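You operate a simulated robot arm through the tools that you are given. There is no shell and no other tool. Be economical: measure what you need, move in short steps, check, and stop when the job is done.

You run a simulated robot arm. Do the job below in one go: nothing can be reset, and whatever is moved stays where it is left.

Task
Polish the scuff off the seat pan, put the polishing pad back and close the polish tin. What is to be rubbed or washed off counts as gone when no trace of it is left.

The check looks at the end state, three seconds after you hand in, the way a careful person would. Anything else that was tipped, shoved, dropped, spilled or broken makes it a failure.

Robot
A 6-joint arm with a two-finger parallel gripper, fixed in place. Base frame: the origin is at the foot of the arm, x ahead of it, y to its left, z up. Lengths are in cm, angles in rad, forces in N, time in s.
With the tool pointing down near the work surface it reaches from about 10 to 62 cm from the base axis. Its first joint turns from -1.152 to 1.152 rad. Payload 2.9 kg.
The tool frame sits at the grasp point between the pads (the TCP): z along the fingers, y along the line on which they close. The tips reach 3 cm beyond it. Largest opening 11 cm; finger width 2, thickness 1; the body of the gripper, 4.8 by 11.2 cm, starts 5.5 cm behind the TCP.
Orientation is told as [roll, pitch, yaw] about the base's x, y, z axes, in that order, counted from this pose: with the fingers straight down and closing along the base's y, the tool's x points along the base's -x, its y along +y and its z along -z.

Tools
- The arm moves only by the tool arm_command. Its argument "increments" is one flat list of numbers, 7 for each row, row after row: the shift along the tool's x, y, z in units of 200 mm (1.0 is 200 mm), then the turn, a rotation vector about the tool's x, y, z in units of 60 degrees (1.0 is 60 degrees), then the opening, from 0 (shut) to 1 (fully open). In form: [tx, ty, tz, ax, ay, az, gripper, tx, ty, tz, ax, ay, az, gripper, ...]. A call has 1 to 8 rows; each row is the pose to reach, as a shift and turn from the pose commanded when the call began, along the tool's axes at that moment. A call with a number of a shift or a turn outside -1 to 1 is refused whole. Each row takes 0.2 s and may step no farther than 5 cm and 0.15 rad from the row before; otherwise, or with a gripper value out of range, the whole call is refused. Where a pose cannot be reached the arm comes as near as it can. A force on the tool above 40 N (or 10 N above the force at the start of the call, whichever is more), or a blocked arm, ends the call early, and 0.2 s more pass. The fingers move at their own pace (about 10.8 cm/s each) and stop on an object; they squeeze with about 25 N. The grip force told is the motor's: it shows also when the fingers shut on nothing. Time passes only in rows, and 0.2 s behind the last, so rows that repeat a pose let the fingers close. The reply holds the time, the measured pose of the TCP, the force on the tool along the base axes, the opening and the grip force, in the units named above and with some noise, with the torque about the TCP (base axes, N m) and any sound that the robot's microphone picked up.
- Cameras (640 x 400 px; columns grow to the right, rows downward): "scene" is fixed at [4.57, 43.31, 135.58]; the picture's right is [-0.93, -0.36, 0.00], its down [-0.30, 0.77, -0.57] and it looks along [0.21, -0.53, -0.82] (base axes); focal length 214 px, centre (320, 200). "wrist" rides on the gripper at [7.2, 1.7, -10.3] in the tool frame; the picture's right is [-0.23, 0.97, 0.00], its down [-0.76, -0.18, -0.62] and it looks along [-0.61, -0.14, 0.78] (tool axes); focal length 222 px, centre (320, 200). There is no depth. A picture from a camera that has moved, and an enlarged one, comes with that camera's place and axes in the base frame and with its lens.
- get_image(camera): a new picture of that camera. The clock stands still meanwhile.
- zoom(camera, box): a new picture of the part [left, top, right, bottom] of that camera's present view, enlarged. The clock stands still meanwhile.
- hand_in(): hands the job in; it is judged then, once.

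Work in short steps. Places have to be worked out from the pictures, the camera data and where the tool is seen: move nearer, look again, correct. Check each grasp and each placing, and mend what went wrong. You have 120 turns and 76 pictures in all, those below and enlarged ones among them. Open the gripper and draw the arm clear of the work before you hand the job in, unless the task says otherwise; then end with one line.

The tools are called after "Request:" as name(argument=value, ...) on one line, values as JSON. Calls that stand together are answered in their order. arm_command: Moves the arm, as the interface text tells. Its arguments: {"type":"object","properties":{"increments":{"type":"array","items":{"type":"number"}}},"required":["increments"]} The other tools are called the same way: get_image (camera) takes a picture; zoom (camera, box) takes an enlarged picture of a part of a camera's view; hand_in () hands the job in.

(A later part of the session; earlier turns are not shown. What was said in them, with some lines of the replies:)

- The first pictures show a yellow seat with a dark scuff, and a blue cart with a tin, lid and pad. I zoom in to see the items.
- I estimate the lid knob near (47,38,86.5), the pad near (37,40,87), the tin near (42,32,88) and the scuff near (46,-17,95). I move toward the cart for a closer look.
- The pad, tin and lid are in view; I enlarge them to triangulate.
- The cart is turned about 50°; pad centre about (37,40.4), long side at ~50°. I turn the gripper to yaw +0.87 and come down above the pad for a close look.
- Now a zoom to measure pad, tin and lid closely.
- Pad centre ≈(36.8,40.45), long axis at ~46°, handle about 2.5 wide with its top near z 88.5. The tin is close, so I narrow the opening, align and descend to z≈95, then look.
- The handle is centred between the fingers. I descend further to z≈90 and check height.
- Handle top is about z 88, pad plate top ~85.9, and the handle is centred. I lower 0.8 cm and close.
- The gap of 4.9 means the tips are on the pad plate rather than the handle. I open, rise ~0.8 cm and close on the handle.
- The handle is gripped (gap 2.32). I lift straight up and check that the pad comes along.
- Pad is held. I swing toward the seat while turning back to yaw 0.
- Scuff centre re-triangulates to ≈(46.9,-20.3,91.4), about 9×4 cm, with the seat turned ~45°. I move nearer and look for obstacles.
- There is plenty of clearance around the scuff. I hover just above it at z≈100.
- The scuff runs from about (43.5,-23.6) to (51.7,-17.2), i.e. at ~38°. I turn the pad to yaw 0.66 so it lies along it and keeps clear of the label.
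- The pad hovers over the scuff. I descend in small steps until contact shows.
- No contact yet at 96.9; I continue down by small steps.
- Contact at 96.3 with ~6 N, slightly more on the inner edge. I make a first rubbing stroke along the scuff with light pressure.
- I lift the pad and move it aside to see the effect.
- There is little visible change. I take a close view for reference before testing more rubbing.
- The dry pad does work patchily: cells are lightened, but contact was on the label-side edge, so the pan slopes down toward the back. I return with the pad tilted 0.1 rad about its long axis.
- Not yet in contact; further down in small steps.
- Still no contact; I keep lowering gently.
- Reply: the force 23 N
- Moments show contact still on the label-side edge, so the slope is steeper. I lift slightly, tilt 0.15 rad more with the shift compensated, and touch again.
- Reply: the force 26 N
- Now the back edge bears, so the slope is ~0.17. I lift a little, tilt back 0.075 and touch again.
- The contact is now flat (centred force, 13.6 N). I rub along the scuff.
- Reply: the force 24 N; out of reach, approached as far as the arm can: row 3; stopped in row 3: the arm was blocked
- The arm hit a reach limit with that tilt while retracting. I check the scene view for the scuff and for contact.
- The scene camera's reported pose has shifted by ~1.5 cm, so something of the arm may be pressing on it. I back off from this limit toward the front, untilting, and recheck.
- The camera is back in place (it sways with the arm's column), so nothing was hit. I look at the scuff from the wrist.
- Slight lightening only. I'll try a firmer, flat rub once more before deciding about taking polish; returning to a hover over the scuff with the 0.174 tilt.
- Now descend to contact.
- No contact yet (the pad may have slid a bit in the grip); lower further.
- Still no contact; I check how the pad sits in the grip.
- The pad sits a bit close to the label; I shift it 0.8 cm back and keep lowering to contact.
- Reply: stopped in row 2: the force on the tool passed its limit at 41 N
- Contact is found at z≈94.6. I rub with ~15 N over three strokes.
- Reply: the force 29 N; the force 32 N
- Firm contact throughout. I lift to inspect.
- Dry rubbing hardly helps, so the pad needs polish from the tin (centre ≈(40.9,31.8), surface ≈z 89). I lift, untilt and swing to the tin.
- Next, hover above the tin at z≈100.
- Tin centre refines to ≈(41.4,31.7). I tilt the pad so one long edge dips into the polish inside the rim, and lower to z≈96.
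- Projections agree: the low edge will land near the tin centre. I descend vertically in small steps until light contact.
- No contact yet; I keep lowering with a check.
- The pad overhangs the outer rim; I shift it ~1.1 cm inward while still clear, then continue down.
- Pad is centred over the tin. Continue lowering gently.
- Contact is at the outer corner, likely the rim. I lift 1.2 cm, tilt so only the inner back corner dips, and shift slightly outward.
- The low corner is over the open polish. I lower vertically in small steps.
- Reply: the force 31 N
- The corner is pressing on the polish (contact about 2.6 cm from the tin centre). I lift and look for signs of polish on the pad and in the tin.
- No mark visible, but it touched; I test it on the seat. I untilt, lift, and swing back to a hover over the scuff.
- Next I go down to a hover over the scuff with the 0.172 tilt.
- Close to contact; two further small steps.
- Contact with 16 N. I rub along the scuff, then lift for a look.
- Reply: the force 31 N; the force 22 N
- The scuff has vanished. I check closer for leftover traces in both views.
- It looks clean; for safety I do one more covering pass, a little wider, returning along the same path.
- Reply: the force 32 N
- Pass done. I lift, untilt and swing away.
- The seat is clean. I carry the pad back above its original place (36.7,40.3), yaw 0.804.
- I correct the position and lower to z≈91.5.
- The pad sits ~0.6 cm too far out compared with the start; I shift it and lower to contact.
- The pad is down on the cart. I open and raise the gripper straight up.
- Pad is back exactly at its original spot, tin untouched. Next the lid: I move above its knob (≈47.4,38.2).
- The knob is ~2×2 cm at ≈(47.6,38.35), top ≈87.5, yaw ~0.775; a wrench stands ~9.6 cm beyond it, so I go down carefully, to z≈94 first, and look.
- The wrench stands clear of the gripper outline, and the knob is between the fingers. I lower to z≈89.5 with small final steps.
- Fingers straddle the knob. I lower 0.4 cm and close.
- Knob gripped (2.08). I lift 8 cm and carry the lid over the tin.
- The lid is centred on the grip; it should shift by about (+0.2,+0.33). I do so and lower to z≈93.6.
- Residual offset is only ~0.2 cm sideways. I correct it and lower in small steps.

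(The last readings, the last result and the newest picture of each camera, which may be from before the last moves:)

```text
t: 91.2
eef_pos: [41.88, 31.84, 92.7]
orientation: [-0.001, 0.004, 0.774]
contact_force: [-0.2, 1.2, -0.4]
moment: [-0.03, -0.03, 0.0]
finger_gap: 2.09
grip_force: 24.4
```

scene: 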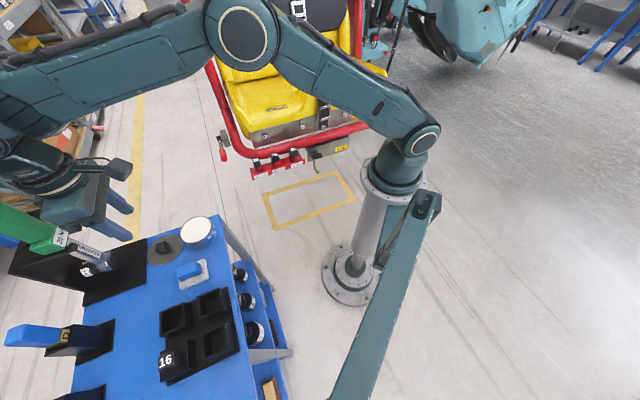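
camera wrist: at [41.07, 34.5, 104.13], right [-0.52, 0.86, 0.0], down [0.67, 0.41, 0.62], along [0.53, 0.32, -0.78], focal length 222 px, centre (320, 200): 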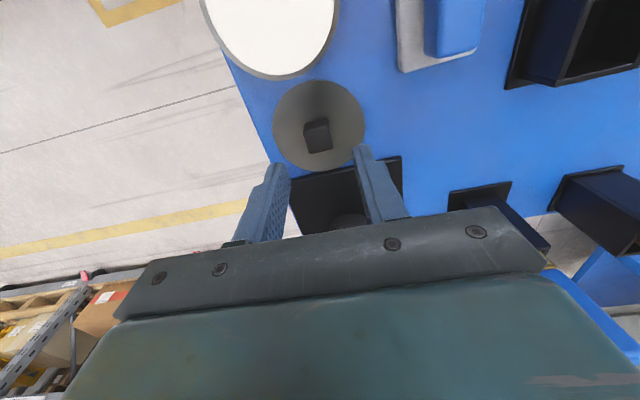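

Not yet touching; I continue and take another look before seating.

Request:
arm_command(increments=[0, 0, 0.006, 0, 0, 0, 0, 0, 0, 0.012, 0, 0, 0, 0])

Request:
zoom(camera="scene", box=[160, 200, 240, 250])

Request:
zoom(camera="wrist", box=[240, 60, 400, 160])

```text
t: 91.8
eef_pos: [41.89, 31.66, 92.56]
orientation: [0.0, 0.002, 0.774]
contact_force: [0.3, 0.4, -0.4]
moment: [0.03, -0.02, -0.03]
finger_gap: 2.09
grip_force: 24.8
```

```text
8.00 times, centred on (200, 225) of scene
camera zoom: at [4.57, 43.31, 135.58], right [-0.93, -0.36, 0.0], down [-0.3, 0.77, -0.57], along [0.21, -0.53, -0.82], focal length 1716 px, centre (1280, 0)
```

zoom: 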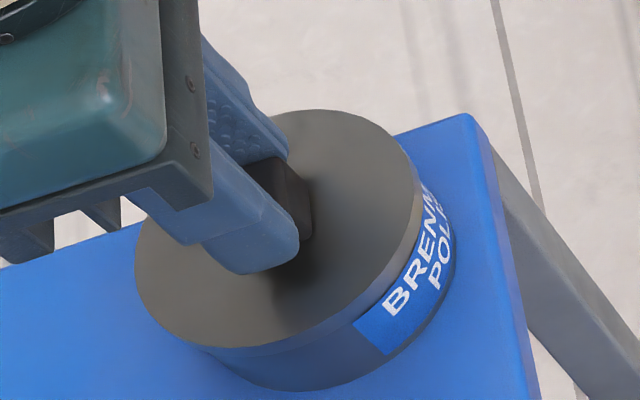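

```text
4.00 times, centred on (320, 110) of wrist
camera zoom: at [35.44, 27.77, 102.72], right [-0.52, 0.86, 0.0], down [0.67, 0.41, 0.62], along [0.53, 0.32, -0.78], focal length 888 px, centre (320, 560)
```

zoom: 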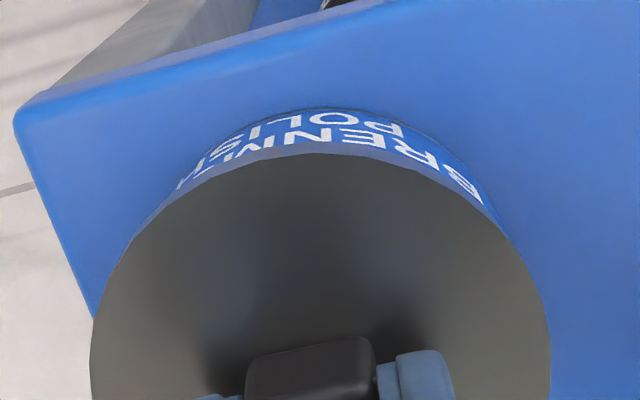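

The lid is nearly seated and well centred. I lower until it bears.

Request:
arm_command(increments=[0, 0, 0.005, 0, 0, 0, 0, 0, 0, 0.01, 0, 0, 0, 0])

Request:
arm_command(increments=[0, 0, 0.005, 0, 0, 0, 0, 0, 0, 0.01, 0, 0, 0, 0])

```text
t: 92.4
eef_pos: [41.66, 31.82, 92.38]
orientation: [0.001, -0.001, 0.774]
contact_force: [-7.0, -2.4, 15.9]
moment: [-0.14, 0.27, 0.05]
finger_gap: 2.08
grip_force: 25.0
heard: snap
```

```text
t: 93.0
eef_pos: [41.71, 31.71, 92.14]
orientation: [-0.003, -0.003, 0.772]
contact_force: [-5.6, -1.4, 25.0]
moment: [0.0, 0.13, 0.1]
finger_gap: 2.1
grip_force: 25.4
```

A snap was heard: the lid has closed. I release the knob and lift away.

Request:
arm_command(increments=[0, 0, -0.005, 0, 0, 0, 0.35, 0, 0, -0.005, 0, 0, 0, 0.35, 0, 0, -0.005, 0, 0, 0, 0.35, 0, 0, -0.15, 0, 0, 0, 0.35, 0, 0, -0.35, 0, 0, 0, 0.35, 0, 0, -0.58, 0, 0, 0, 0.35, 0, 0, -0.8, 0, 0, 0, 0.35])

Request:
get_image(camera="wrist")

Request:
zoom(camera="scene", box=[120, 190, 280, 290])

```text
t: 94.6
eef_pos: [41.47, 32.03, 108.24]
orientation: [-0.001, 0.002, 0.774]
contact_force: [0.0, 0.2, 0.4]
moment: [-0.01, 0.02, 0.02]
finger_gap: 3.84
grip_force: 0.0
```

```text
9 pictures are left
camera wrist: at [35.19, 28.03, 118.55], right [-0.52, 0.86, 0.0], down [0.67, 0.41, 0.62], along [0.53, 0.32, -0.78], focal length 222 px, centre (320, 200)
```

wrist: 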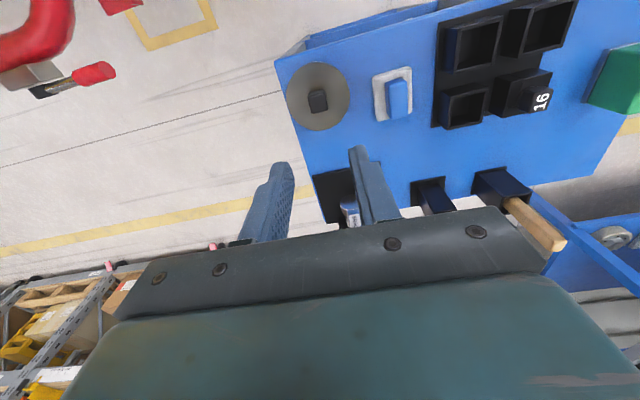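

```text
4.00 times, centred on (200, 240) of scene
camera zoom: at [4.57, 43.31, 135.58], right [-0.93, -0.36, 0.0], down [-0.3, 0.77, -0.57], along [0.21, -0.53, -0.82], focal length 858 px, centre (800, 40)
```

zoom: 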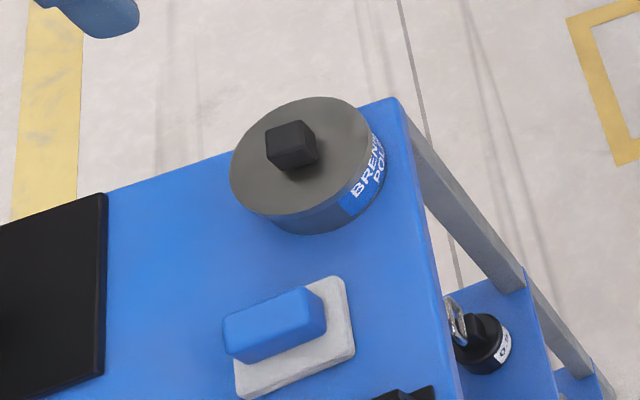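

The lid is seated and pad in place. I draw the arm clear toward the start pose and take a last look at the seat.

Request:
arm_command(increments=[0.111, -0.143, -0.06, 0, 0, 0.08, 0.5, 0.222, -0.286, -0.12, 0, 0, 0.16, 0.5, 0.334, -0.428, -0.18, 0, 0, 0.24, 0.5, 0.445, -0.571, -0.24, 0, 0, 0.32, 0.5, 0.556, -0.714, -0.3, 0, 0, 0.4, 0.5])

Request:
arm_command(increments=[0.058, -0.192, -0.062, 0, 0, 0.085, 0.8, 0.115, -0.384, -0.125, 0, 0, 0.17, 0.8, 0.173, -0.576, -0.187, 0, 0, 0.255, 0.8, 0.23, -0.768, -0.25, 0, 0, 0.339, 0.8])

Request:
get_image(camera="wrist")

Request:
get_image(camera="scene")

```text
t: 95.8
eef_pos: [43.8, 13.85, 114.14]
orientation: [-0.003, 0.001, 0.354]
contact_force: [0.1, 0.2, 0.8]
moment: [0.0, 0.01, -0.02]
finger_gap: 5.5
grip_force: 0.0
```

```text
t: 96.8
eef_pos: [44.67, -2.44, 119.1]
orientation: [-0.002, 0.003, -0.002]
contact_force: [0.9, -0.3, -0.6]
moment: [0.02, 0.01, 0.03]
finger_gap: 8.8
grip_force: 0.1
```

```text
7 pictures are left
camera wrist: at [37.48, -0.77, 129.38], right [0.23, 0.97, 0.0], down [0.76, -0.18, 0.62], along [0.61, -0.14, -0.78], focal length 222 px, centre (320, 200)
```

wrist: 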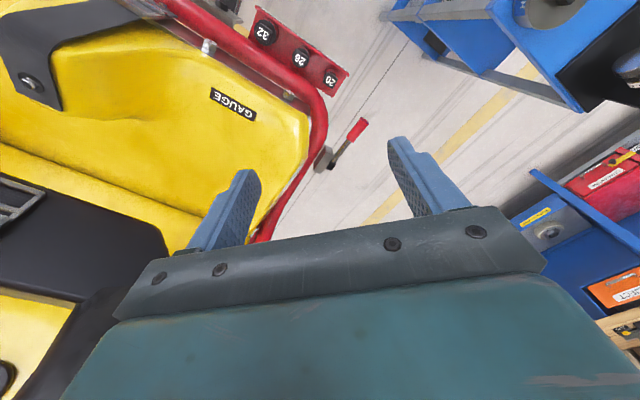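

```text
6 pictures are left
```

scene: 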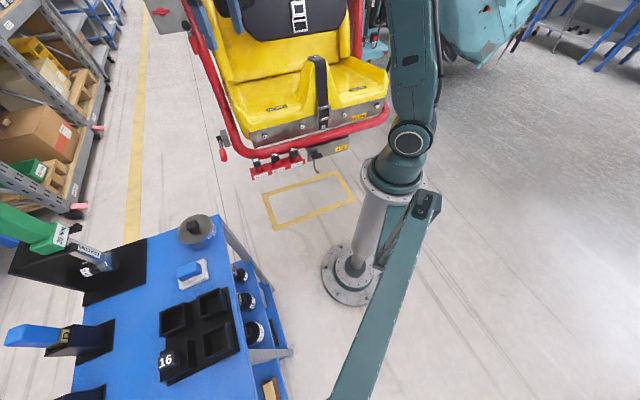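

One last enlarged look at the scuff area from the wrist before handing in.

Request:
zoom(camera="wrist", box=[160, 70, 288, 150])

```text
5.00 times, centred on (224, 110) of wrist
camera zoom: at [37.48, -0.77, 129.38], right [0.23, 0.97, 0.0], down [0.76, -0.18, 0.62], along [0.61, -0.14, -0.78], focal length 1111 px, centre (800, 650)
```

zoom: 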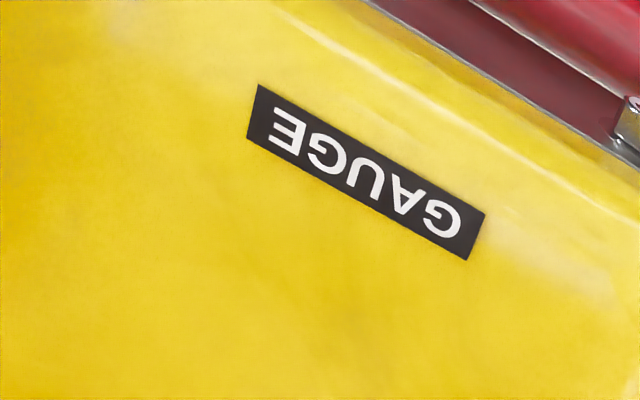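

No trace of the scuff is left, the pad is back, the tin is closed and the arm is clear, so I hand in.

Request:
hand_in()

```text
The job is handed in.
```

The scuff is polished off the seat pan with no trace left in the last close-up, the pad is back where it was, and the polish tin is closed (the lid snapped shut).
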